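You operate a simulated robot arm through the tools that you are given. There is no shell and no other tool.

You run a simulated robot arm. Do the job below in one go: nothing can be reset, and whatever is moved stays where it is left.

Task
Brush egg wash on the long roll on the latched oven shelf.
Fine: purple brush and white bowl are on that shelf; lay the brush back on the shelf, push it in and latch it again; leave the oat roll bare. Where these are worked on the way, their far stop is far enough and under half their travel is too little: oven shelf.

Only the result counts: the job must be done as asked and must still hold three seconds after the hand-in. Knocking over, shifting, dropping, spilling or breaking anything else fails it.

Robot
A 7-joint arm with a four-finger gripper, fixed in place. Base frame: the origin is on the floor under the middle of its stand, x ahead of it, y to its left, z up. Readings come in m, degrees, newtons and seconds.
It reaches about 1.223 m from its shoulder. Its first joint turns from -69.0 to 172.0 degrees. Payload 3.67 kg.
Tool frame: the origin (TCP) lies between the finger pads and is the grasp point; the fingertips stand 0.028 m ahead of it; z points along the fingers, y is the line along which they close. The gripper opens to 0.112 m; its body begins 0.073 m behind the TCP.
Orientation is that of the tool frame in the base frame, as a unit quaternion [x, y, z, w]. With the fingers straight down and closing along the base's y, the tool's x points along the base's -x, its y along +y and its z along -z.

Tools
- The arm moves only by the tool jog_arm. Its argument "series" is a list of rows, each an object (a shift or turn left out is 0, a gripper value left out holds the last) with "angular": the turn, a rotation vector about the base's x, y, z in degrees, a list of three; "travel": the shift along the base's x, y, z in m, a list of three; "claw": the opening, from 0 (shut) to 1 (fully open). In form: [{"angular": [rx, ry, rz], "travel": [x, y, z], "claw": claw}, ...]. A call has 1 to 20 rows; each row shifts and turns the commanded pose from where the row before left it. A row lasts 0.2 s, in which the tool goes at most 0.05 m and 8.6 degrees; a call with a longer step from one row to the next is refused whole, and so is a gripper value outside its range. Where a pose cannot be reached the arm comes as near as it can. A force on the tool above 40 N (or 10 N above the force at the start of the call, whichever is more), or a blocked arm, ends the call early, and 0.2 s more pass. The fingers move at their own pace (about 0.1025 m/s each) and stop on an object; they squeeze with about 32 N. The grip force told is the motor's: it shows also when the fingers shut on nothing. Time passes only in rows, and 0.2 s behind the last, so rows that do not move let the fingers close. The reply holds the time, the measured pose of the TCP, the force on the tool along the base axes, the opening and the grip force, in the units named above and with some noise, with the torque about the TCP (base axes, N m) and any sound that the robot's microphone picked up, and new pictures: "views" is both (left out), scene, wrist or none.
- Cameras (640 x 400 px; columns grow to the right, rows downward): "scene" is fixed at [0.2197, -0.5008, 1.0993]; the picture's right is [0.57, -0.82, 0.00], its down [-0.36, -0.25, -0.90] and it looks along [0.74, 0.52, -0.43] (base axes); focal length 309 px, centre (320, 200). "wrist" rides on the gripper at [0.06, -0.018, -0.104] in the tool frame; the picture's right is [0.29, 0.96, 0.00], its down [-0.80, 0.24, -0.55] and it looks along [-0.53, 0.16, 0.83] (tool axes); focal length 234 px, centre (320, 200). There is no depth. A picture from a camera that has moved, and an enlarged one, comes with that camera's place and axes in the base frame and with its lens.
- slide_trunk(by): slides the trunk up (or, below 0, down) by that many m; the arm rides with it, the base frame stays. It gives what a move gives, with no picture.
- enlarge(camera, box): a new picture of the part [left, top, right, bottom] of that camera's present view, enlarged. It takes no simulated time.
- sign_off(): hands the job in; it is judged then, once.

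Places have to be worked out from the pictures, the camera data and where the tool is seen. Open the gripper and draw the arm clear of the work before you hand the job in, unless the task says otherwise.

The tools are called after "Request:" by a JSON object that holds its "api" and its "payload". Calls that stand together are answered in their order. jog_arm: Moves the arm, as the interface text tells. Its arguments: {"type":"object","properties":{"series":{"type":"array"},"views":{"type":"string","enum":["both","scene","wrist","none"]}},"required":["series"]} The other tools are called the same way: slide_trunk (by) moves the trunk up or down; enlarge (camera, box) takes an enlarged picture of a part of a camera's view; sign_off () hands the job in.

At the start:

```text
time: 0.0
eef_pos: [0.5979, -0.1039, 0.9288]
tcp_rot: [0.0, 1.0, 0.0, 0.0]
contact_force: [-0.3, -0.6, 0.1]
wrist_torque: [0.0, 0.01, 0.01]
opening: 0.1124
grasp_force: 0.2
trunk travel left (down, up): [-0.4, 0.44]
```

scene: 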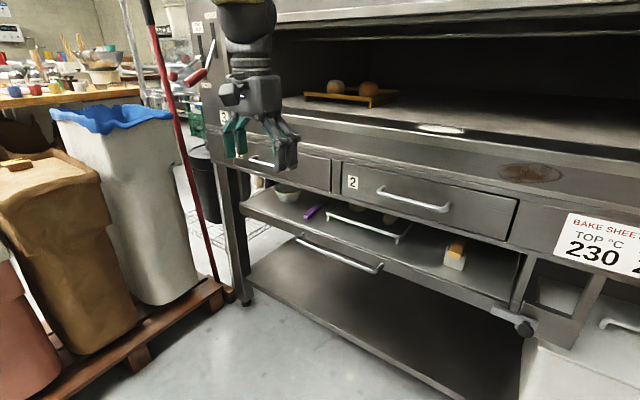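
wrist: 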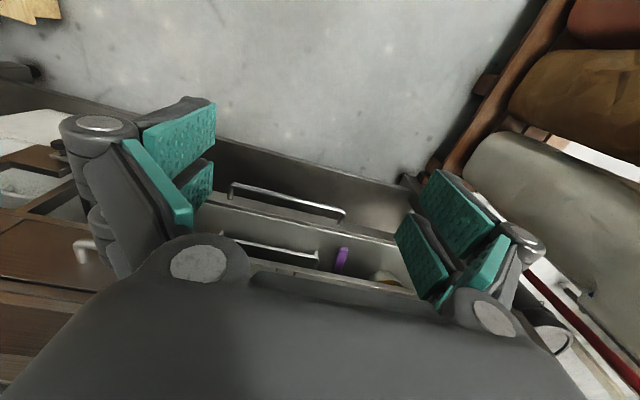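

I can see the shelf under the drawers with a bowl, purple brush, a tray and something else on it. I enlarge the views to look at the shelf, its handle and the latch.

Request:
{"api": "enlarge", "payload": {"camera": "scene", "box": [220, 150, 420, 275]}}

Request:
{"api": "enlarge", "payload": {"camera": "scene", "box": [380, 200, 560, 350]}}

Request:
{"api": "enlarge", "payload": {"camera": "scene", "box": [170, 0, 330, 180]}}

Request:
{"api": "enlarge", "payload": {"camera": "wrist", "box": [180, 160, 440, 300]}}

```text
3.20 times, centred on (320, 212) of scene
camera zoom: at [0.2197, -0.5008, 1.0993], right [0.57, -0.82, 0.0], down [-0.36, -0.25, -0.9], along [0.74, 0.52, -0.43], focal length 988 px, centre (320, 160)
```

zoom: 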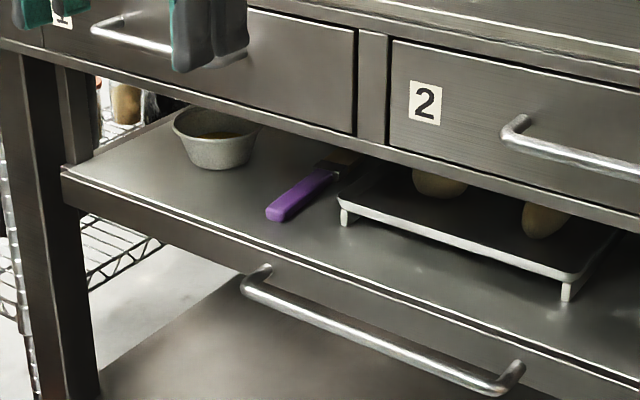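

```text
2.67 times, centred on (470, 275) of scene
camera zoom: at [0.2197, -0.5008, 1.0993], right [0.57, -0.82, 0.0], down [-0.36, -0.25, -0.9], along [0.74, 0.52, -0.43], focal length 824 px, centre (-80, 0)
```

zoom: 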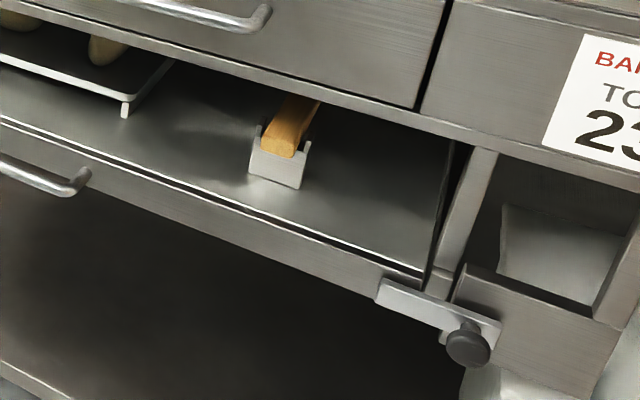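

```text
2.22 times, centred on (250, 90) of scene
camera zoom: at [0.2197, -0.5008, 1.0993], right [0.57, -0.82, 0.0], down [-0.36, -0.25, -0.9], along [0.74, 0.52, -0.43], focal length 686 px, centre (476, 444)
```

zoom: 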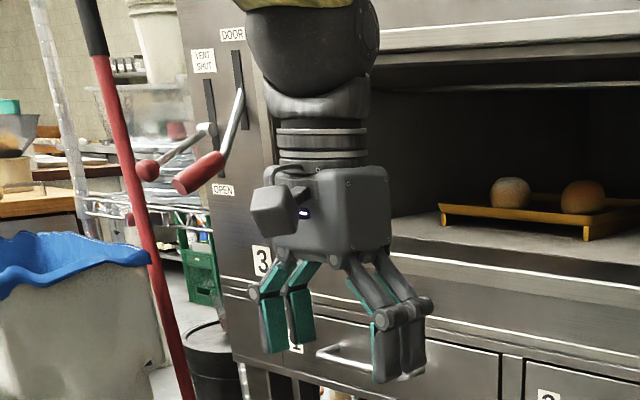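

```text
2.46 times, centred on (310, 230) of wrist
camera zoom: at [0.5376, -0.1223, 1.0324], right [-0.29, 0.96, 0.0], down [0.8, 0.24, 0.55], along [0.53, 0.16, -0.83], focal length 576 px, centre (345, 126)
```

zoom: 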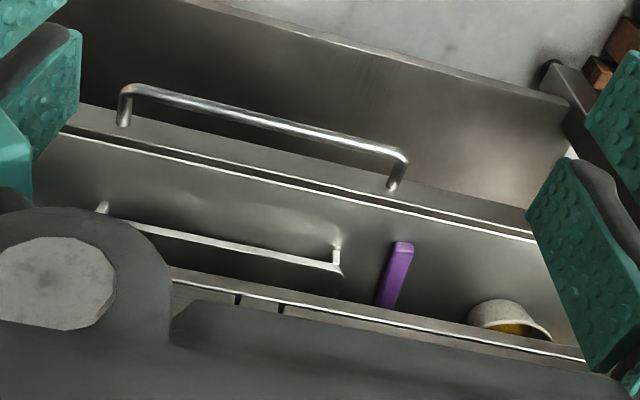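

The oven front is a plane facing the robot at x≈0.9, with the shelf top at z≈0.58, spanning y≈-0.55 to 0.36, and the latch at its right end. I move the hand toward the right in free space to get a second view of the latch.

Request:
{"api": "jog_arm", "payload": {"series": [{"travel": [0.01, -0.045, -0.01]}, {"travel": [0.01, -0.045, -0.01]}, {"travel": [0.01, -0.045, -0.01]}, {"travel": [0.01, -0.045, -0.01]}, {"travel": [0.01, -0.045, -0.01]}, {"travel": [0.01, -0.045, -0.01]}, {"travel": [0.01, -0.045, -0.01]}, {"travel": [0.01, -0.045, -0.01]}, {"travel": [0.0, -0.03, 0.0]}]}}

```text
time: 2.0
eef_pos: [0.6797, -0.4924, 0.8482]
tcp_rot: [0.0, 1.0, 0.001, 0.0]
contact_force: [0.0, -0.4, 0.1]
wrist_torque: [0.0, -0.02, -0.03]
opening: 0.1121
grasp_force: 0.0
trunk travel left (down, up): [-0.4, 0.44]
camera wrist: at [0.6192, -0.5118, 0.9521], right [-0.29, 0.96, 0.0], down [0.8, 0.24, 0.55], along [0.53, 0.16, -0.83], focal length 234 px, centre (320, 200)
```

scene: 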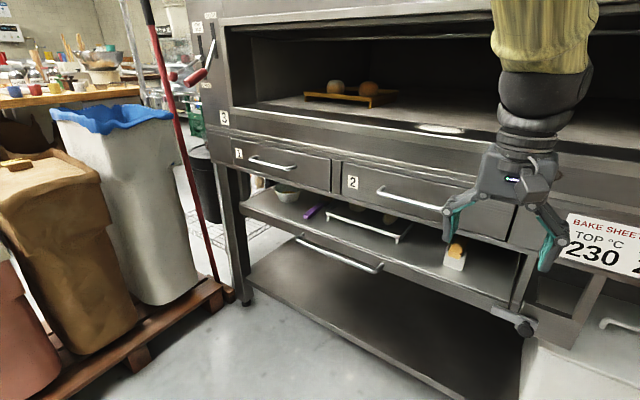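
wrist: 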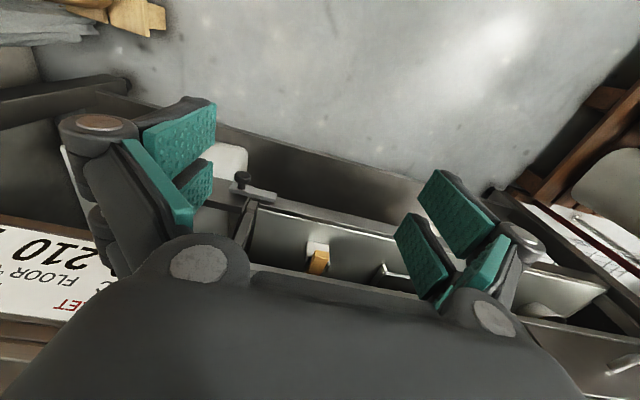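

Request:
{"api": "enlarge", "payload": {"camera": "wrist", "box": [190, 140, 350, 290]}}

Request:
{"api": "enlarge", "payload": {"camera": "scene", "box": [470, 280, 570, 350]}}

Request:
{"api": "enlarge", "payload": {"camera": "wrist", "box": [340, 180, 640, 380]}}

```text
2.67 times, centred on (270, 215) of wrist
camera zoom: at [0.6192, -0.5118, 0.9521], right [-0.29, 0.96, 0.0], down [0.8, 0.24, 0.55], along [0.53, 0.16, -0.83], focal length 624 px, centre (453, 160)
```

zoom: 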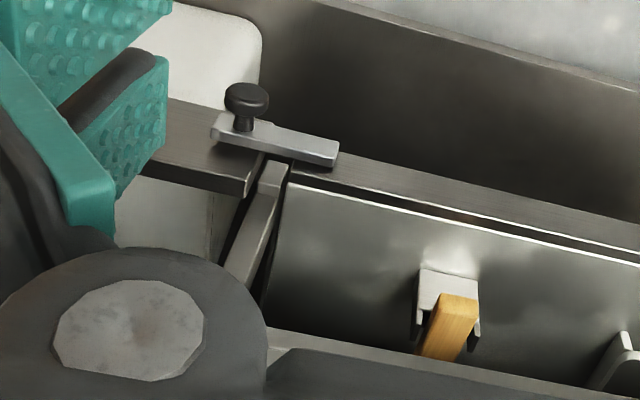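

```text
5.71 times, centred on (520, 315) of scene
camera zoom: at [0.2197, -0.5008, 1.0993], right [0.57, -0.82, 0.0], down [-0.36, -0.25, -0.9], along [0.74, 0.52, -0.43], focal length 1765 px, centre (-823, -457)
```

zoom: 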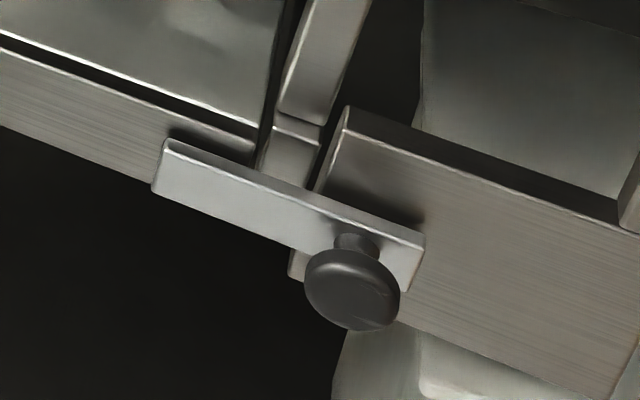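

```text
2.00 times, centred on (490, 280) of wrist
camera zoom: at [0.6192, -0.5118, 0.9521], right [-0.29, 0.96, 0.0], down [0.8, 0.24, 0.55], along [0.53, 0.16, -0.83], focal length 468 px, centre (-20, 40)
```

zoom: 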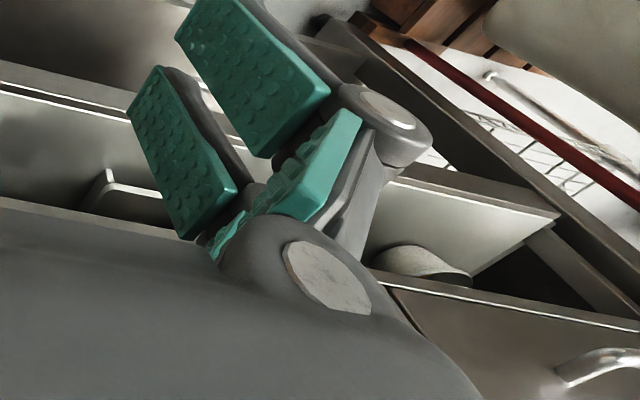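

The latch is a bar at x≈0.88, y from -0.52 to -0.61, z≈0.565, with a knob at about (0.859, -0.590, 0.562); it looks like a slide bolt overlapping the shelf front. I turn the hand to point forward in free space.

Request:
{"api": "jog_arm", "payload": {"series": [{"angular": [0, -8.2, 0], "travel": [-0.01, -0.01, -0.02]}, {"angular": [0, -8.2, 0], "travel": [-0.01, -0.01, -0.02]}, {"angular": [0, -8.2, 0], "travel": [-0.01, -0.01, -0.02]}, {"angular": [0, -8.2, 0], "travel": [0, -0.01, -0.02]}, {"angular": [0, -8.2, 0], "travel": [0, -0.01, -0.02]}, {"angular": [0, -8.2, 0], "travel": [0, -0.01, -0.02]}, {"angular": [0, -8.2, 0], "travel": [0, -0.01, -0.02]}, {"angular": [0, -8.2, 0], "travel": [0, -0.01, -0.02]}, {"angular": [0, -8.2, 0], "travel": [0, -0.01, -0.02]}, {"angular": [0, -8.2, 0], "travel": [0, -0.008, -0.02]}, {"angular": [0, -8, 0], "travel": [0, 0, -0.02]}]}}

```text
time: 4.4
eef_pos: [0.6496, -0.5957, 0.6261]
tcp_rot: [0.003, 0.706, 0.0, 0.708]
contact_force: [0.3, -0.1, 0.2]
wrist_torque: [-0.01, 0.04, -0.01]
opening: 0.1122
grasp_force: 0.0
trunk travel left (down, up): [-0.4, 0.44]
camera wrist: at [0.5449, -0.6136, 0.5654], right [0.0, 0.96, -0.28], down [-0.56, 0.24, 0.8], along [0.83, 0.16, 0.53], focal length 234 px, centre (320, 200)
```

scene: 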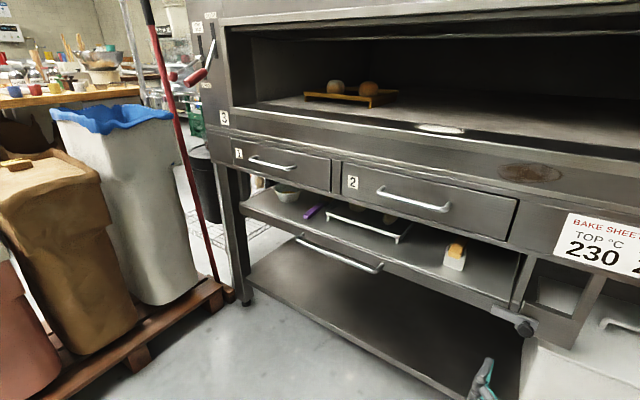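
wrist: 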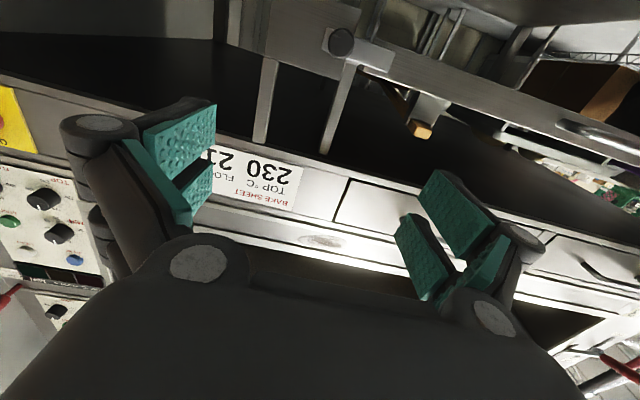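

The hand points forward and the wrist view confirms the knob near (0.855, -0.591, 0.558). I lower to its height and approach part of the way.

Request:
{"api": "jog_arm", "payload": {"series": [{"travel": [0, 0.003, -0.034]}, {"travel": [0, 0.002, -0.033]}, {"travel": [0.04, 0, 0]}, {"travel": [0.04, 0, 0]}, {"travel": [0.04, 0, 0]}]}}

Request:
{"api": "enlarge", "payload": {"camera": "wrist", "box": [200, 0, 440, 200]}}

Request:
{"api": "enlarge", "payload": {"camera": "scene", "box": [440, 260, 600, 400]}}

```text
time: 5.6
eef_pos: [0.7667, -0.5873, 0.5595]
tcp_rot: [0.0, 0.707, 0.0, 0.707]
contact_force: [-0.2, 1.0, 0.0]
wrist_torque: [-0.01, -0.01, 0.05]
opening: 0.1118
grasp_force: 0.0
trunk travel left (down, up): [-0.4, 0.44]
camera wrist: at [0.6625, -0.6065, 0.5001], right [0.0, 0.96, -0.29], down [-0.55, 0.24, 0.8], along [0.83, 0.16, 0.53], focal length 234 px, centre (320, 200)
```

scene: 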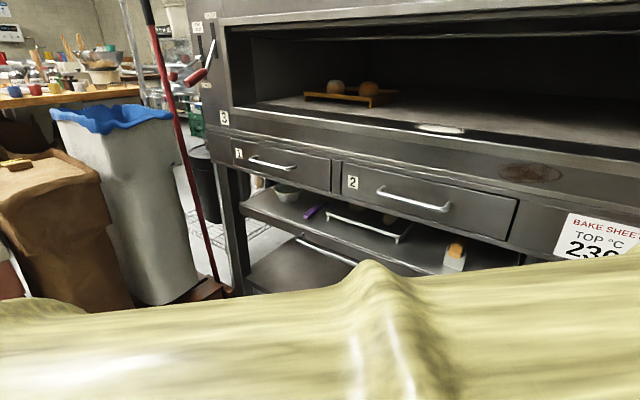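
wrist: 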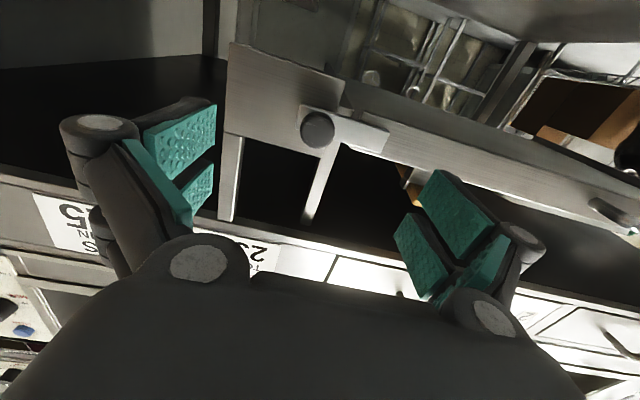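

```text
2.00 times, centred on (320, 100) of wrist
camera zoom: at [0.6625, -0.6065, 0.5001], right [0.0, 0.96, -0.29], down [-0.55, 0.24, 0.8], along [0.83, 0.16, 0.53], focal length 468 px, centre (320, 400)
```

zoom: 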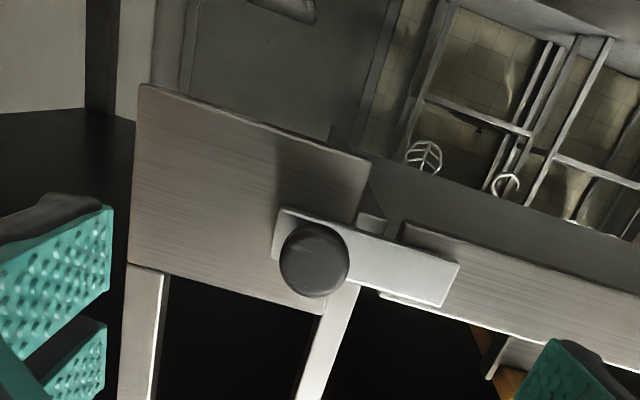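

```text
2.86 times, centred on (520, 330) of scene
camera zoom: at [0.2197, -0.5008, 1.0993], right [0.57, -0.82, 0.0], down [-0.36, -0.25, -0.9], along [0.74, 0.52, -0.43], focal length 882 px, centre (-251, -171)
```

zoom: 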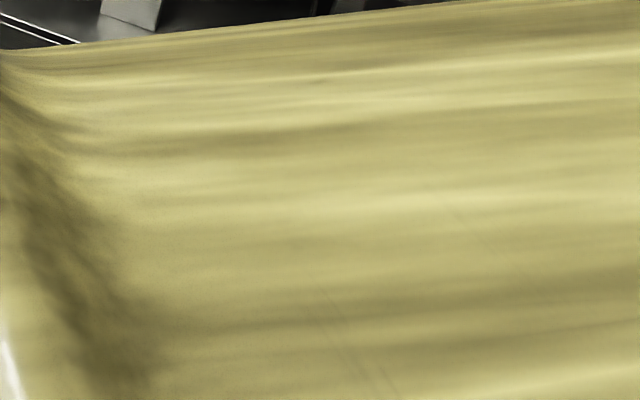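

The arm hides the scene view, but the wrist camera shows the knob centred at about y=-0.591, z=0.556. I move forward to straddle the knob and then close gently.

Request:
{"api": "jog_arm", "payload": {"series": [{"travel": [0.035, -0.004, -0.003]}, {"travel": [0.035, 0, 0]}, {"claw": 0.6}, {"claw": 0.3}, {"claw": 0.1}, {"claw": 0.0}, {}], "views": "wrist"}}

Request:
{"api": "enlarge", "payload": {"camera": "wrist", "box": [200, 0, 500, 240]}}

```text
time: 7.2
eef_pos: [0.839, -0.5903, 0.5575]
tcp_rot: [0.0, 0.707, 0.0, 0.707]
contact_force: [1.7, 3.2, -1.3]
wrist_torque: [0.03, 0.04, 0.07]
opening: 0.0279
grasp_force: 44.7
trunk travel left (down, up): [-0.4, 0.44]
camera wrist: at [0.7348, -0.6103, 0.4969], right [0.0, 0.96, -0.29], down [-0.55, 0.24, 0.8], along [0.83, 0.16, 0.53], focal length 234 px, centre (320, 200)
```

wrist: 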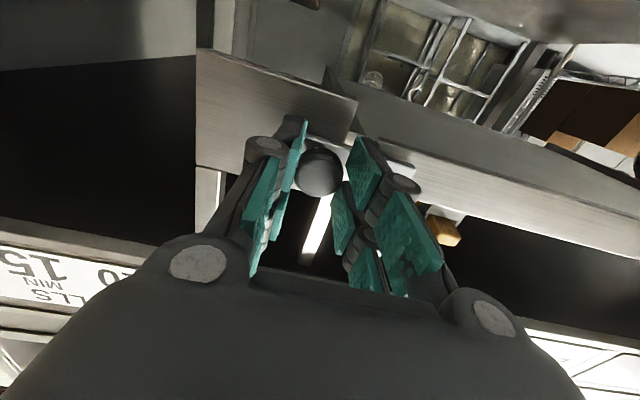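

```text
1.67 times, centred on (350, 120) of wrist
camera zoom: at [0.7348, -0.6103, 0.4969], right [0.0, 0.96, -0.29], down [-0.55, 0.24, 0.8], along [0.83, 0.16, 0.53], focal length 390 px, centre (270, 333)
```

zoom: 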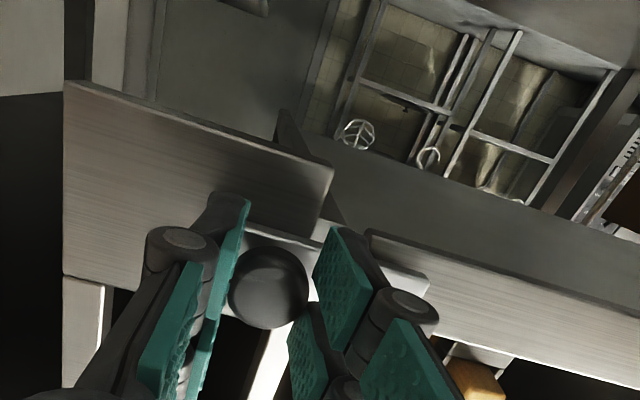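

The fingers hold the knob (opening 0.028 m, 45 N). I try a gentle slide toward -y to see whether the bolt slides.

Request:
{"api": "jog_arm", "payload": {"series": [{"travel": [0, -0.005, 0]}, {"travel": [0, -0.005, 0]}, {"travel": [0, -0.005, 0]}], "views": "wrist"}}

```text
time: 8.0
eef_pos: [0.8389, -0.605, 0.5561]
tcp_rot: [0.0, 0.708, 0.0, 0.707]
contact_force: [6.6, 1.4, -6.7]
wrist_torque: [-0.09, 0.27, 0.11]
opening: 0.0278
grasp_force: 45.0
trunk travel left (down, up): [-0.4, 0.44]
camera wrist: at [0.7345, -0.6248, 0.4972], right [0.0, 0.96, -0.29], down [-0.55, 0.24, 0.8], along [0.83, 0.16, 0.53], focal length 234 px, centre (320, 200)
```

wrist: 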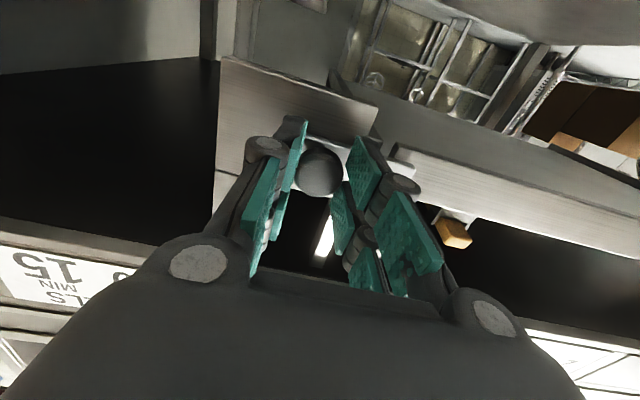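

The bolt slides with little force. I keep sliding it toward -y until it stops.

Request:
{"api": "jog_arm", "payload": {"series": [{"travel": [0, -0.008, 0]}, {"travel": [0, -0.008, 0]}, {"travel": [0, -0.008, 0]}, {"travel": [0, -0.008, 0]}], "views": "wrist"}}

Request:
{"api": "enlarge", "payload": {"camera": "wrist", "box": [200, 0, 500, 240]}}

```text
time: 9.0
eef_pos: [0.838, -0.6372, 0.558]
tcp_rot: [-0.001, 0.707, 0.001, 0.707]
contact_force: [11.4, 0.7, 2.2]
wrist_torque: [0.02, 0.27, 0.11]
opening: 0.0277
grasp_force: 45.3
trunk travel left (down, up): [-0.4, 0.44]
camera wrist: at [0.7345, -0.657, 0.497], right [0.0, 0.96, -0.29], down [-0.55, 0.24, 0.8], along [0.83, 0.16, 0.53], focal length 234 px, centre (320, 200)
```

wrist: 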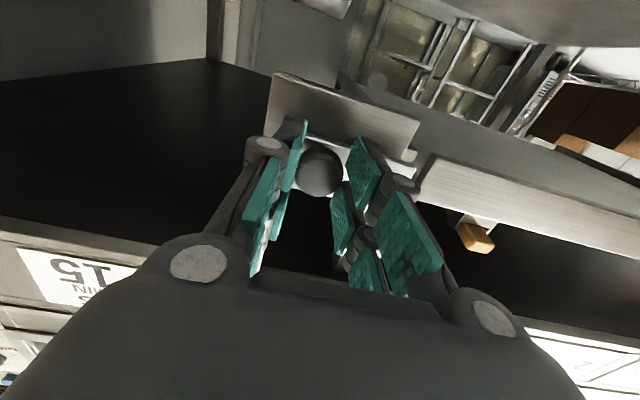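

```text
1.67 times, centred on (350, 120) of wrist
camera zoom: at [0.7345, -0.657, 0.497], right [0.0, 0.96, -0.29], down [-0.55, 0.24, 0.8], along [0.83, 0.16, 0.53], focal length 390 px, centre (270, 333)
```

zoom: 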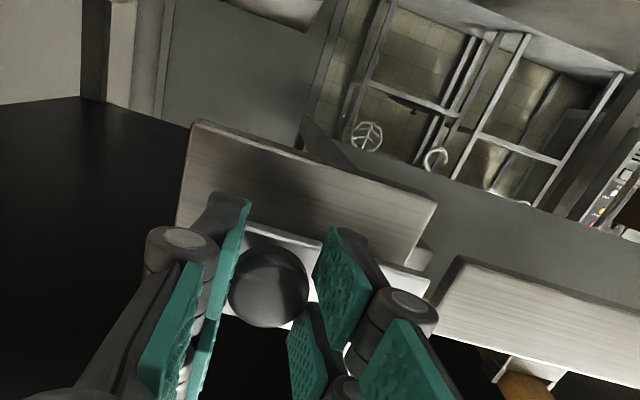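

It has slid about 47 mm and the bar's end looks just clear of the shelf front. I continue a little to find the stop.

Request:
{"api": "jog_arm", "payload": {"series": [{"travel": [0, -0.006, 0]}, {"travel": [0, -0.006, 0]}, {"travel": [0, -0.006, 0]}], "views": "wrist"}}

Request:
{"api": "enlarge", "payload": {"camera": "wrist", "box": [200, 0, 500, 240]}}

```text
time: 9.8
eef_pos: [0.8386, -0.6506, 0.5575]
tcp_rot: [-0.001, 0.708, 0.002, 0.706]
contact_force: [-2.3, 31.3, -0.3]
wrist_torque: [-0.18, -0.34, 0.6]
opening: 0.0278
grasp_force: 45.3
trunk travel left (down, up): [-0.4, 0.44]
camera wrist: at [0.7342, -0.6708, 0.4974], right [-0.01, 0.96, -0.29], down [-0.55, 0.24, 0.8], along [0.83, 0.16, 0.53], focal length 234 px, centre (320, 200)
```

wrist: 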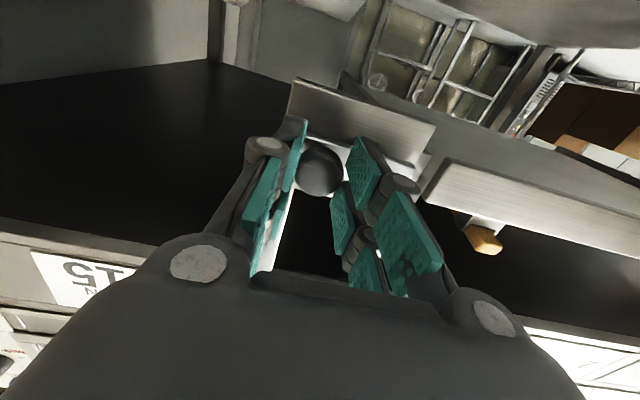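

```text
1.67 times, centred on (350, 120) of wrist
camera zoom: at [0.7342, -0.6708, 0.4974], right [-0.01, 0.96, -0.29], down [-0.55, 0.24, 0.8], along [0.83, 0.16, 0.53], focal length 390 px, centre (270, 333)
```

zoom: 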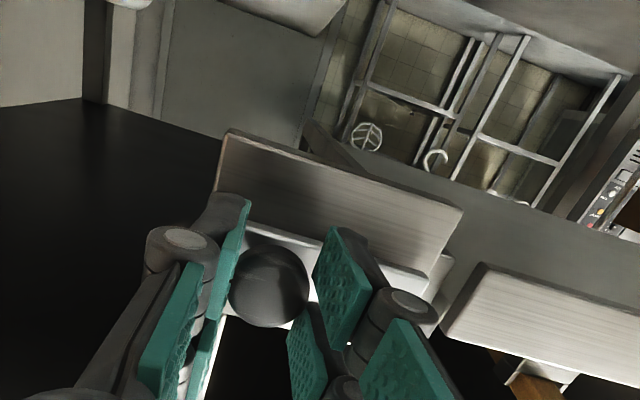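

The bolt reached its far stop at y≈-0.650 (31 N resistance), about 60 mm of travel. I relax the push, open the fingers and draw back.

Request:
{"api": "jog_arm", "payload": {"series": [{"travel": [0, 0.005, 0]}, {"claw": 0.4}, {"claw": 0.7}, {}, {"travel": [-0.03, 0, 0]}, {"travel": [-0.04, 0, 0]}, {"travel": [-0.04, 0, 0]}, {"travel": [-0.04, 0, 0]}]}}

Request:
{"api": "enlarge", "payload": {"camera": "wrist", "box": [200, 0, 640, 240]}}

```text
time: 11.6
eef_pos: [0.6881, -0.6499, 0.5575]
tcp_rot: [0.0, 0.707, 0.0, 0.707]
contact_force: [0.0, 0.6, 0.1]
wrist_torque: [-0.02, -0.02, 0.0]
opening: 0.0785
grasp_force: 0.1
trunk travel left (down, up): [-0.4, 0.44]
camera wrist: at [0.5842, -0.6685, 0.498], right [0.0, 0.96, -0.29], down [-0.55, 0.24, 0.8], along [0.83, 0.16, 0.53], focal length 234 px, centre (320, 200)
```

scene: 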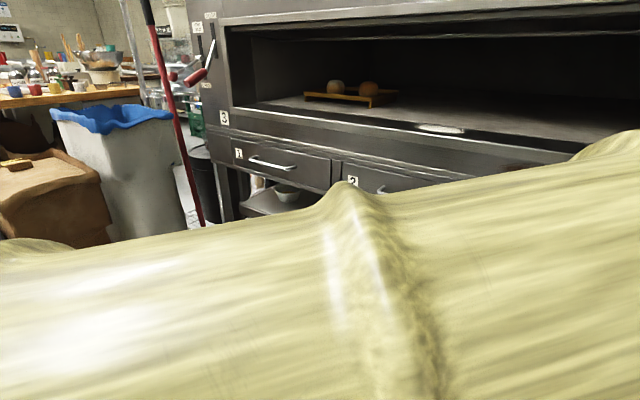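
wrist: 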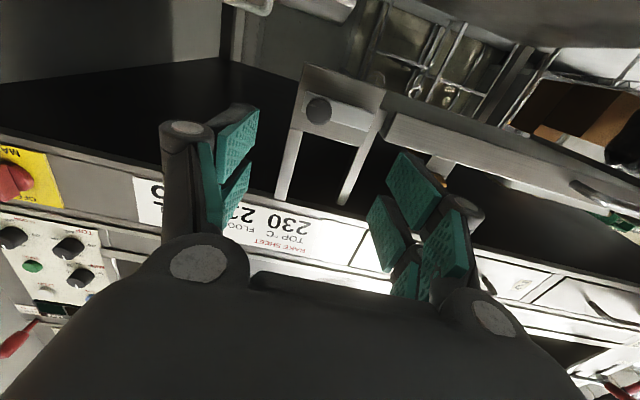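

```text
1.45 times, centred on (420, 120) of wrist
camera zoom: at [0.5842, -0.6685, 0.498], right [0.0, 0.96, -0.29], down [-0.55, 0.24, 0.8], along [0.83, 0.16, 0.53], focal length 341 px, centre (174, 316)
```

zoom: 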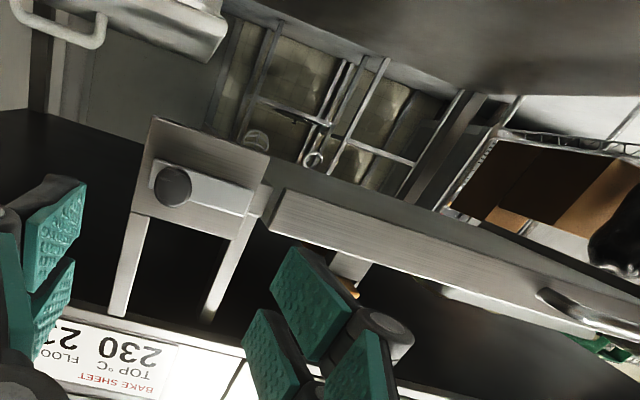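

The bolt is open and clear of the shelf front. Next I swing over in front of the shelf handle and roll the hand 90° so the fingers close vertically.

Request:
{"api": "jog_arm", "payload": {"series": [{"angular": [-8.2, 0, 0], "travel": [0, 0.049, 0], "claw": 1.0}, {"angular": [-8.2, 0, 0], "travel": [0, 0.049, 0]}, {"angular": [-8.2, 0, 0], "travel": [0, 0.049, 0]}, {"angular": [-8.2, 0, 0], "travel": [0, 0.049, 0]}, {"angular": [-8.2, 0, 0], "travel": [0, 0.049, 0]}, {"angular": [-8.2, 0, 0], "travel": [0, 0.049, 0]}, {"angular": [-8.2, 0, 0], "travel": [0, 0.049, 0]}, {"angular": [-8.2, 0, 0], "travel": [0, 0.049, 0]}, {"angular": [-8.2, 0, 0], "travel": [0, 0.049, 0]}, {"angular": [-8.2, 0, 0], "travel": [0, 0.049, 0]}, {"angular": [-8.0, 0, 0], "travel": [0, 0.049, 0]}]}}

```text
time: 14.0
eef_pos: [0.6873, -0.111, 0.5573]
tcp_rot: [0.5, -0.5, 0.501, -0.499]
contact_force: [0.3, 0.3, -0.4]
wrist_torque: [0.03, 0.0, 0.01]
opening: 0.1119
grasp_force: 0.1
trunk travel left (down, up): [-0.4, 0.44]
camera wrist: at [0.5828, -0.1711, 0.5752], right [0.0, -0.29, -0.96], down [-0.55, 0.8, -0.24], along [0.83, 0.53, -0.16], focal length 234 px, centre (320, 200)
```

scene: 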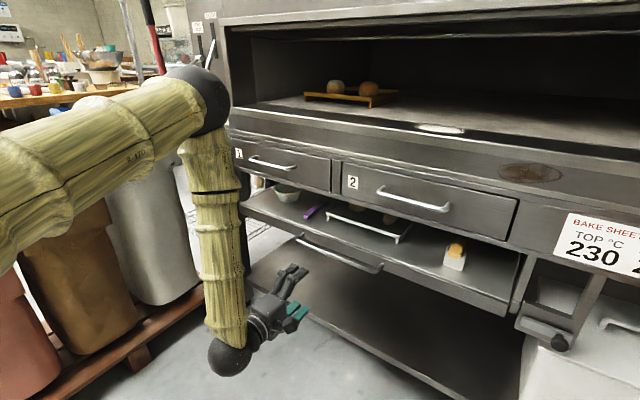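
wrist: 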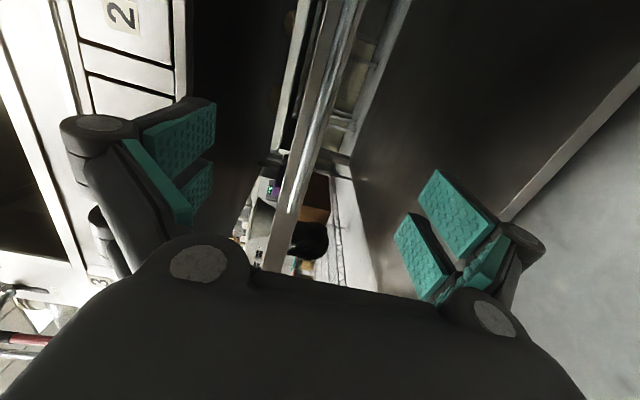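

The handle bar is at x≈0.859, z≈0.558, y from -0.245 to 0.035, and the hand is lined up with it at y=-0.111. I advance and close on the bar.

Request:
{"api": "jog_arm", "payload": {"series": [{"travel": [0.04, 0.005, 0]}, {"travel": [0.04, 0, 0]}, {"travel": [0.04, 0, 0]}, {"travel": [0.025, 0, 0]}, {"travel": [0.018, 0, 0]}, {"claw": 0.5}, {"claw": 0.2}, {"claw": 0.0}, {}, {}]}}

Request:
{"api": "enlarge", "payload": {"camera": "scene", "box": [200, 170, 440, 330]}}

```text
time: 16.2
eef_pos: [0.8512, -0.1071, 0.5578]
tcp_rot: [0.501, -0.499, 0.5, -0.5]
contact_force: [1.6, 0.2, 2.0]
wrist_torque: [0.02, -0.04, -0.05]
opening: 0.0131
grasp_force: 44.9
trunk travel left (down, up): [-0.4, 0.44]
camera wrist: at [0.747, -0.1675, 0.5757], right [0.0, -0.29, -0.96], down [-0.55, 0.8, -0.24], along [0.83, 0.53, -0.16], focal length 234 px, centre (320, 200)
```

scene: 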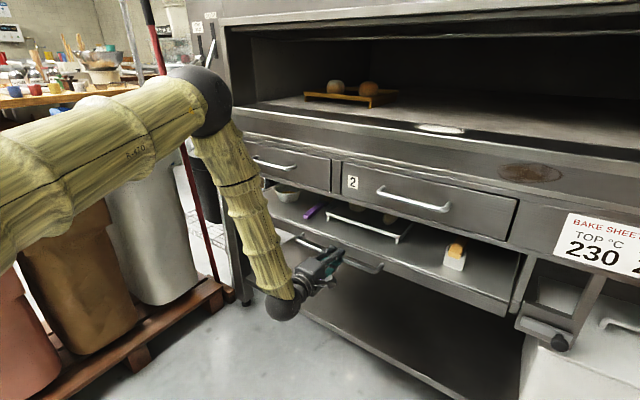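
wrist: 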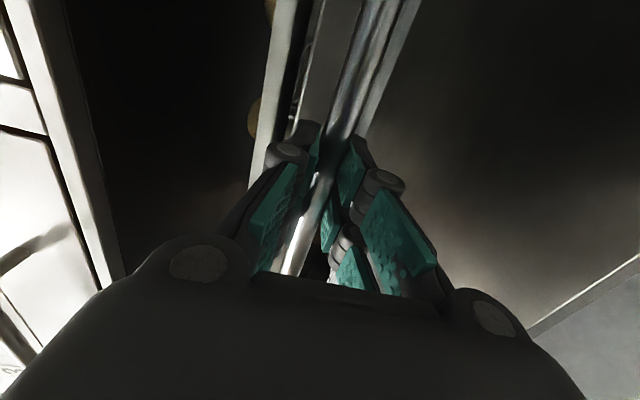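

```text
2.50 times, centred on (320, 250) of scene
camera zoom: at [0.2197, -0.5008, 1.0993], right [0.57, -0.82, 0.0], down [-0.36, -0.25, -0.9], along [0.74, 0.52, -0.43], focal length 772 px, centre (320, 75)
```

zoom: 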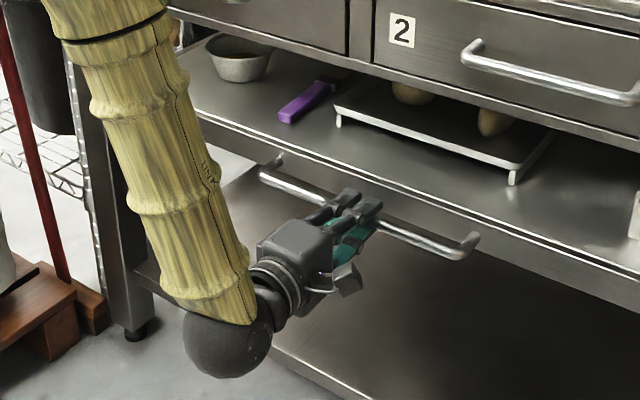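

The bar is gripped (opening 13 mm). I start pulling the shelf out slowly along -x.

Request:
{"api": "jog_arm", "payload": {"series": [{"travel": [-0.002, 0, 0]}, {"travel": [-0.004, 0, 0]}, {"travel": [-0.006, 0, 0]}, {"travel": [-0.008, 0, 0]}, {"travel": [-0.01, 0, 0]}, {"travel": [-0.01, 0, 0]}, {"travel": [-0.008, 0, 0]}, {"travel": [-0.004, 0, 0]}]}}

```text
time: 18.0
eef_pos: [0.7989, -0.1065, 0.5588]
tcp_rot: [-0.5, 0.501, -0.499, 0.5]
contact_force: [2.6, -0.2, -7.5]
wrist_torque: [-0.09, 0.1, -1.44]
opening: 0.0132
grasp_force: 45.0
trunk travel left (down, up): [-0.4, 0.44]
camera wrist: at [0.6941, -0.1675, 0.5759], right [0.0, -0.29, -0.96], down [-0.55, 0.8, -0.24], along [0.83, 0.53, -0.16], focal length 234 px, centre (320, 200)
```

scene: 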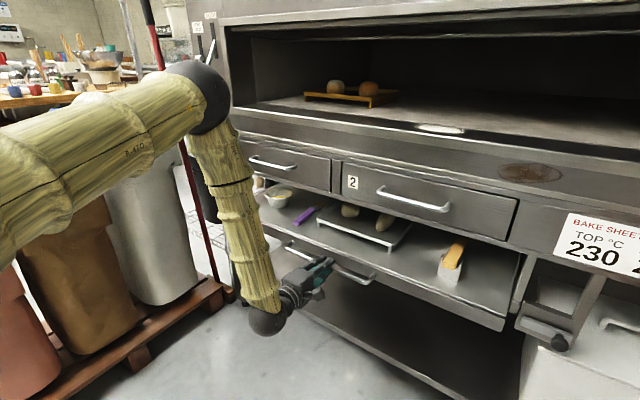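
wrist: 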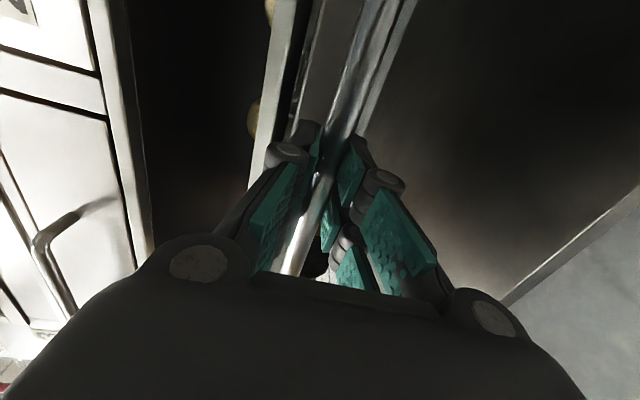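

The shelf slides out smoothly with everything riding on it. I continue pulling at the same gentle pace.

Request:
{"api": "jog_arm", "payload": {"series": [{"travel": [-0.004, 0, 0]}, {"travel": [-0.008, 0, 0]}, {"travel": [-0.011, 0, 0]}, {"travel": [-0.012, 0, 0]}, {"travel": [-0.012, 0, 0]}, {"travel": [-0.012, 0, 0]}, {"travel": [-0.012, 0, 0]}, {"travel": [-0.012, 0, 0]}, {"travel": [-0.012, 0, 0]}, {"travel": [-0.011, 0, 0]}, {"travel": [-0.009, 0, 0]}, {"travel": [-0.006, 0, 0]}, {"travel": [-0.003, 0, 0]}]}}

```text
time: 20.8
eef_pos: [0.6763, -0.1064, 0.5578]
tcp_rot: [0.5, -0.5, 0.5, -0.5]
contact_force: [3.8, -6.7, -15.6]
wrist_torque: [-0.13, 0.13, 1.42]
opening: 0.0132
grasp_force: 45.3
trunk travel left (down, up): [-0.4, 0.44]
camera wrist: at [0.5711, -0.1675, 0.5759], right [0.0, -0.29, -0.96], down [-0.55, 0.8, -0.24], along [0.83, 0.53, -0.16], focal length 234 px, centre (320, 200)
```

scene: 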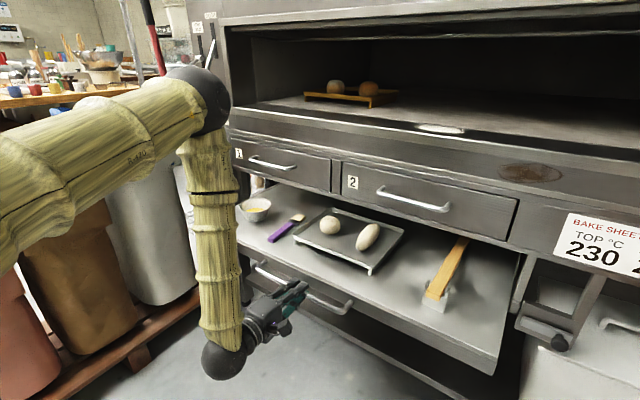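
wrist: 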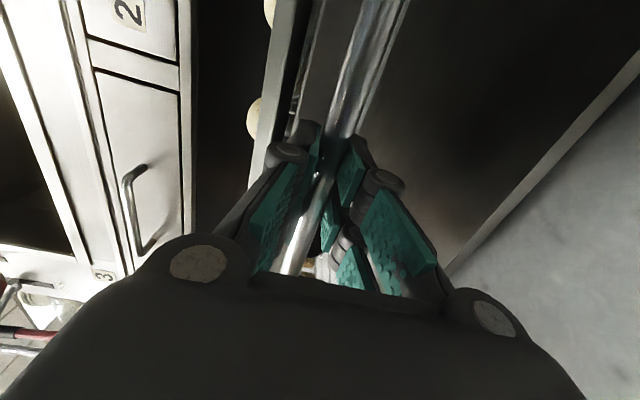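

The shelf is out about 0.175 m; a round roll and a long roll sit on the tray. I continue pulling toward the far stop.

Request:
{"api": "jog_arm", "payload": {"series": [{"travel": [-0.004, 0, 0]}, {"travel": [-0.008, 0, 0]}, {"travel": [-0.01, 0, 0]}, {"travel": [-0.01, 0, 0]}, {"travel": [-0.01, 0, 0]}, {"travel": [-0.01, 0, 0]}, {"travel": [-0.01, 0, 0]}, {"travel": [-0.01, 0, 0]}, {"travel": [-0.008, 0, 0]}, {"travel": [-0.005, 0, 0]}, {"travel": [-0.003, 0, 0]}]}}

Request:
{"api": "enlarge", "payload": {"camera": "scene", "box": [200, 170, 500, 370]}}

```text
time: 23.2
eef_pos: [0.5902, -0.1067, 0.5581]
tcp_rot: [-0.501, 0.502, -0.499, 0.498]
contact_force: [2.8, -12.8, -26.9]
wrist_torque: [-0.16, 0.17, 1.1]
opening: 0.0128
grasp_force: 44.5
out of reach, approached as far as the arm can: row 11
trunk travel left (down, up): [-0.4, 0.44]
camera wrist: at [0.4865, -0.1672, 0.5765], right [-0.01, -0.29, -0.96], down [-0.55, 0.8, -0.24], along [0.83, 0.53, -0.17], focal length 234 px, centre (320, 200)
```

scene: 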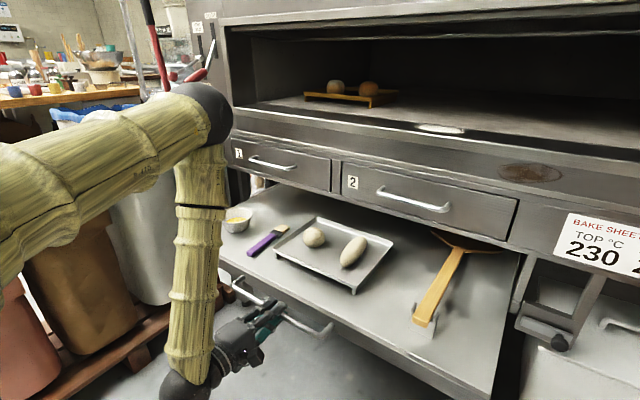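
wrist: 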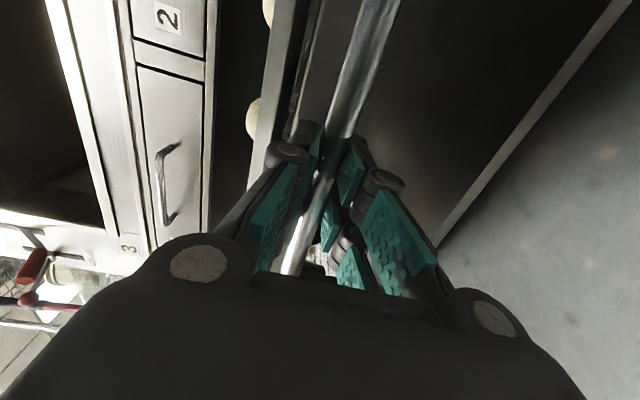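

```text
2.00 times, centred on (350, 270) of scene
camera zoom: at [0.2197, -0.5008, 1.0993], right [0.57, -0.82, 0.0], down [-0.36, -0.25, -0.9], along [0.74, 0.52, -0.43], focal length 618 px, centre (260, 60)
```

zoom: 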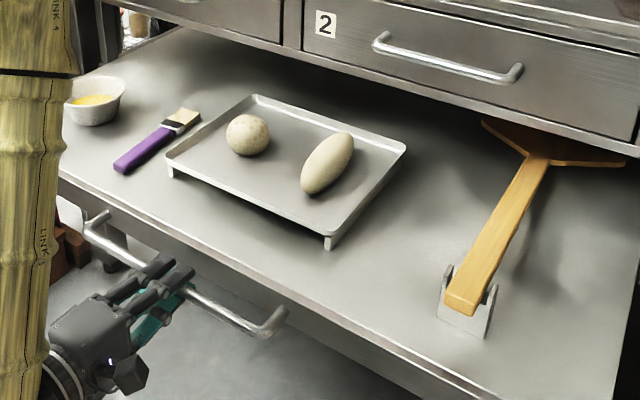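

The arm reached its own limit in this pose with the shelf out about 0.26 m. I open the fingers a little and back off upward while tilting the hand down, to regrasp with a better reach.

Request:
{"api": "jog_arm", "payload": {"series": [{"travel": [0.003, 0, 0], "claw": 0.4}, {}, {"angular": [0, 8, 0], "travel": [-0.01, 0, 0.008]}, {"angular": [0, 8, 0], "travel": [-0.012, 0, 0.012]}, {"angular": [0, 8, 0], "travel": [-0.012, 0, 0.02]}, {"angular": [0, 8, 0], "travel": [-0.01, 0, 0.03]}, {"angular": [0, 8, 0], "travel": [-0.01, 0, 0.03]}]}}

```text
time: 24.8
eef_pos: [0.5595, -0.0983, 0.6456]
tcp_rot: [-0.64, 0.645, -0.295, 0.295]
contact_force: [-0.7, 0.2, 0.1]
wrist_torque: [0.0, 0.01, 0.02]
opening: 0.0447
grasp_force: 0.1
out of reach, approached as far as the arm can: row 6, 7
trunk travel left (down, up): [-0.4, 0.44]
camera wrist: at [0.4918, -0.16, 0.726], right [-0.63, -0.28, -0.73], down [-0.57, 0.8, 0.18], along [0.53, 0.53, -0.66], focal length 234 px, centre (320, 200)
```

scene: 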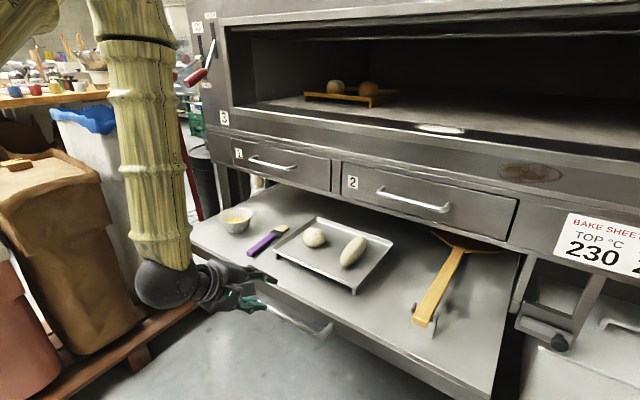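
wrist: 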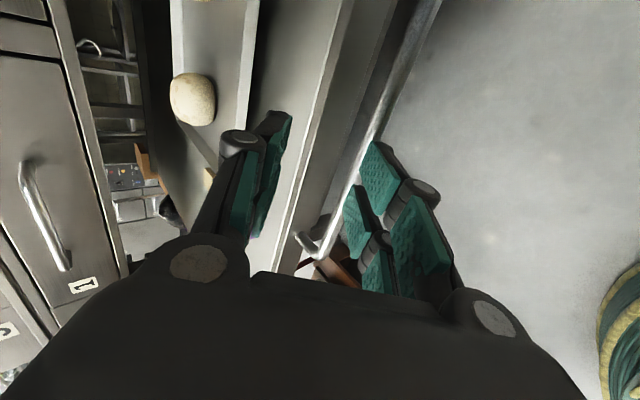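

The arm is too folded here. I raise the trunk so the shoulder is farther from the work and the arm can unfold, then check.

Request:
{"api": "slide_trunk", "payload": {"by": 0.25}}

```text
time: 27.4
eef_pos: [0.564, -0.0986, 0.8984]
tcp_rot: [-0.637, 0.645, -0.296, 0.299]
contact_force: [-0.5, 0.3, 0.4]
wrist_torque: [0.02, -0.01, 0.06]
opening: 0.0448
grasp_force: 0.0
trunk travel left (down, up): [-0.65, 0.19]
```

The trunk is up 0.25 m. I move the hand back and down with the present tilt, to see the reach and the handle.

Request:
{"api": "jog_arm", "payload": {"series": [{"travel": [-0.02, 0, -0.04]}, {"travel": [-0.02, 0, -0.04]}, {"travel": [-0.02, 0, -0.04]}, {"travel": [-0.01, 0, -0.04]}, {"travel": [0, 0, -0.03]}]}}

```text
time: 28.6
eef_pos: [0.4941, -0.0971, 0.7103]
tcp_rot: [0.641, -0.641, 0.299, -0.299]
contact_force: [-0.6, -0.1, 0.1]
wrist_torque: [-0.01, 0.01, 0.01]
opening: 0.0447
grasp_force: 0.1
trunk travel left (down, up): [-0.65, 0.19]
camera wrist: at [0.4254, -0.1587, 0.7903], right [-0.61, -0.29, -0.73], down [-0.58, 0.8, 0.17], along [0.54, 0.53, -0.66], focal length 234 px, centre (320, 200)
```

scene: 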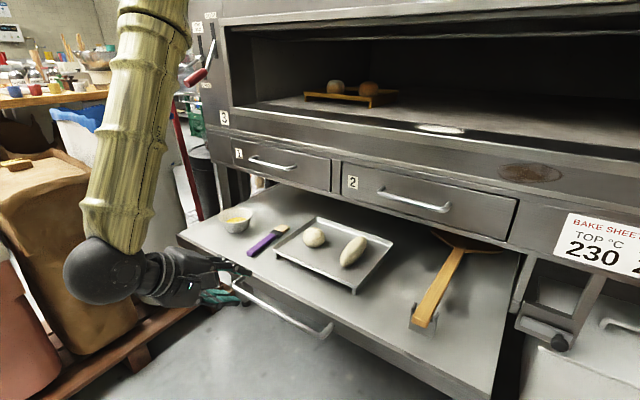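
wrist: 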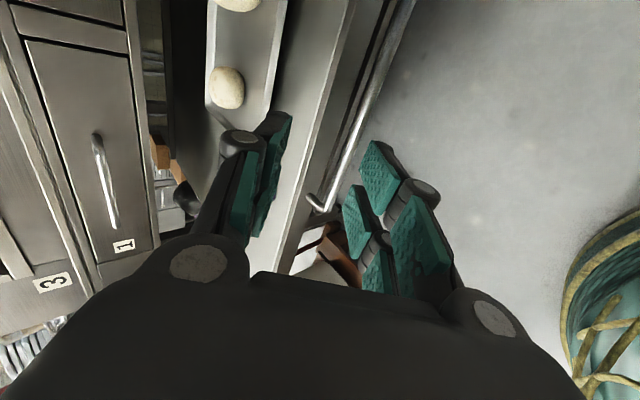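

With the trunk raised the arm reaches. The bar should now be at x≈0.598, z≈0.558; I reduce the tilt to about 20° below horizontal and line up in front of it.

Request:
{"api": "jog_arm", "payload": {"series": [{"angular": [0, -6.7, 0], "travel": [0.0, 0, -0.039], "claw": 0.36}, {"angular": [0, -6.7, 0], "travel": [0.0, 0, -0.039]}, {"angular": [0, -6.7, 0], "travel": [0.005, 0, -0.038]}, {}]}}

Request:
{"api": "enlarge", "payload": {"camera": "wrist", "box": [180, 0, 480, 300]}}

```text
time: 29.6
eef_pos: [0.498, -0.097, 0.5936]
tcp_rot: [-0.579, 0.579, -0.406, 0.406]
contact_force: [0.0, -0.5, 0.7]
wrist_torque: [0.01, -0.01, 0.01]
opening: 0.04
grasp_force: 0.1
trunk travel left (down, up): [-0.65, 0.19]
camera wrist: at [0.406, -0.1581, 0.6455], right [-0.32, -0.29, -0.9], down [-0.6, 0.8, -0.04], along [0.73, 0.53, -0.43], focal length 234 px, centre (320, 200)
```

scene: 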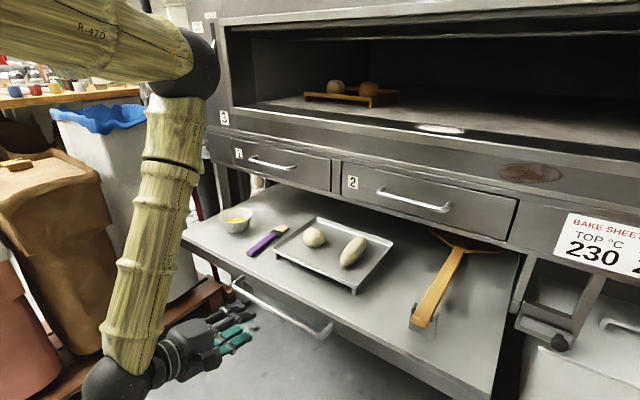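
wrist: 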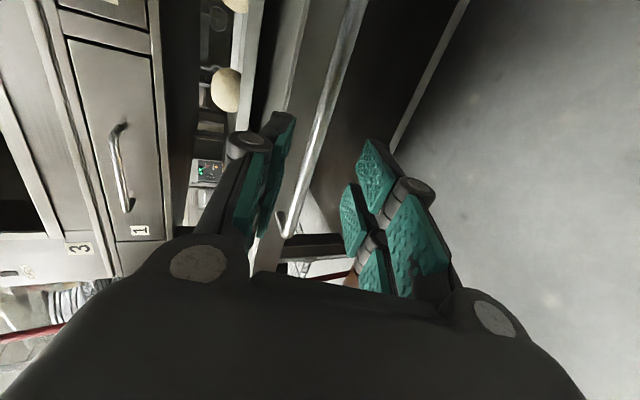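

```text
1.33 times, centred on (330, 150) of wrist
camera zoom: at [0.406, -0.1581, 0.6455], right [-0.32, -0.29, -0.9], down [-0.6, 0.8, -0.04], along [0.73, 0.53, -0.43], focal length 312 px, centre (307, 267)
```

zoom: 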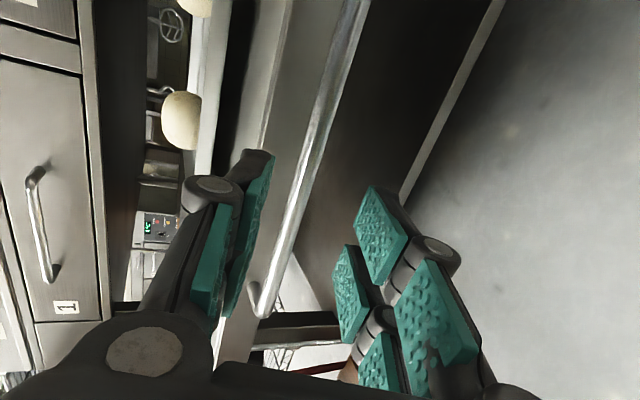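

The bar's left bend measures at (0.60, 0.035, 0.559), matching my estimate. I advance along the fingers and grip the bar again.

Request:
{"api": "jog_arm", "payload": {"series": [{"travel": [0.03, 0, -0.0107]}, {"travel": [0.03, 0, -0.0107]}, {"travel": [0.02, 0, -0.0071]}, {"travel": [0.009, 0, -0.003]}, {"claw": 0.15}, {"claw": 0.0}, {}], "views": "wrist"}}

```text
time: 31.2
eef_pos: [0.5882, -0.0957, 0.5616]
tcp_rot: [-0.579, 0.579, -0.406, 0.406]
contact_force: [1.1, -0.3, -2.8]
wrist_torque: [0.0, 0.06, 0.09]
opening: 0.0132
grasp_force: 45.4
trunk travel left (down, up): [-0.65, 0.19]
camera wrist: at [0.4954, -0.1577, 0.6138], right [-0.33, -0.29, -0.9], down [-0.6, 0.8, -0.04], along [0.73, 0.53, -0.43], focal length 234 px, centre (320, 200)
```

wrist: 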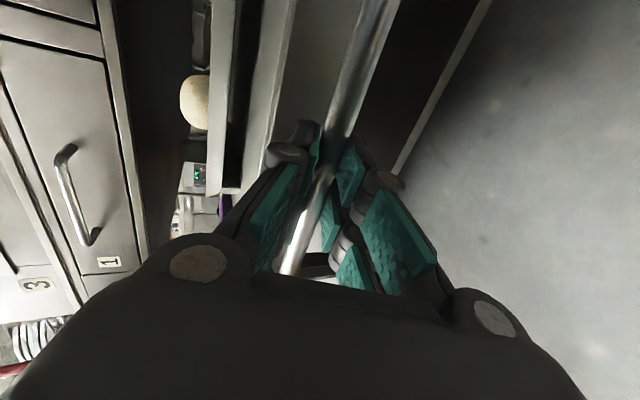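

The bar is gripped again. I pull gently further along -x, looking for the far stop.

Request:
{"api": "jog_arm", "payload": {"series": [{"travel": [-0.003, 0, 0]}, {"travel": [-0.006, 0, 0]}, {"travel": [-0.008, 0, 0]}, {"travel": [-0.008, 0, 0]}, {"travel": [-0.008, 0, 0]}, {"travel": [-0.006, 0, 0]}, {"travel": [-0.003, 0, 0]}]}}

```text
time: 32.8
eef_pos: [0.545, -0.0972, 0.5622]
tcp_rot: [-0.578, 0.58, -0.406, 0.406]
contact_force: [2.6, 10.9, -6.9]
wrist_torque: [0.42, 0.04, 1.31]
opening: 0.0133
grasp_force: 44.9
trunk travel left (down, up): [-0.65, 0.19]
camera wrist: at [0.4529, -0.1578, 0.6138], right [-0.33, -0.29, -0.9], down [-0.6, 0.8, -0.04], along [0.73, 0.53, -0.43], focal length 234 px, centre (320, 200)
```

scene: 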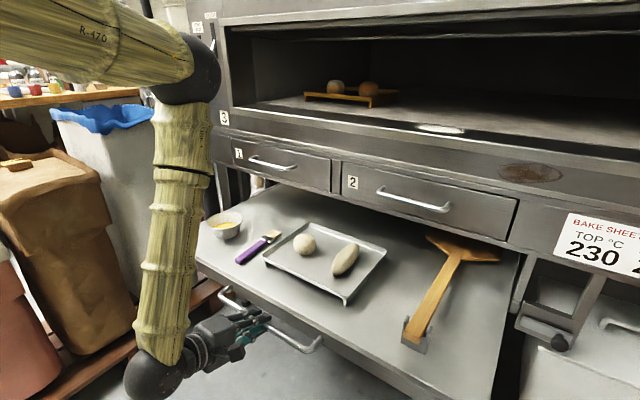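
wrist: 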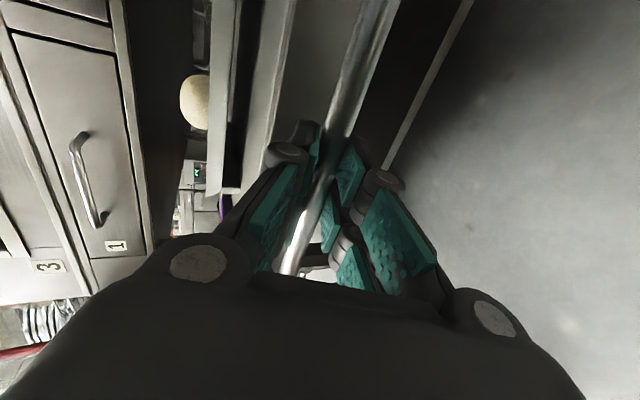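

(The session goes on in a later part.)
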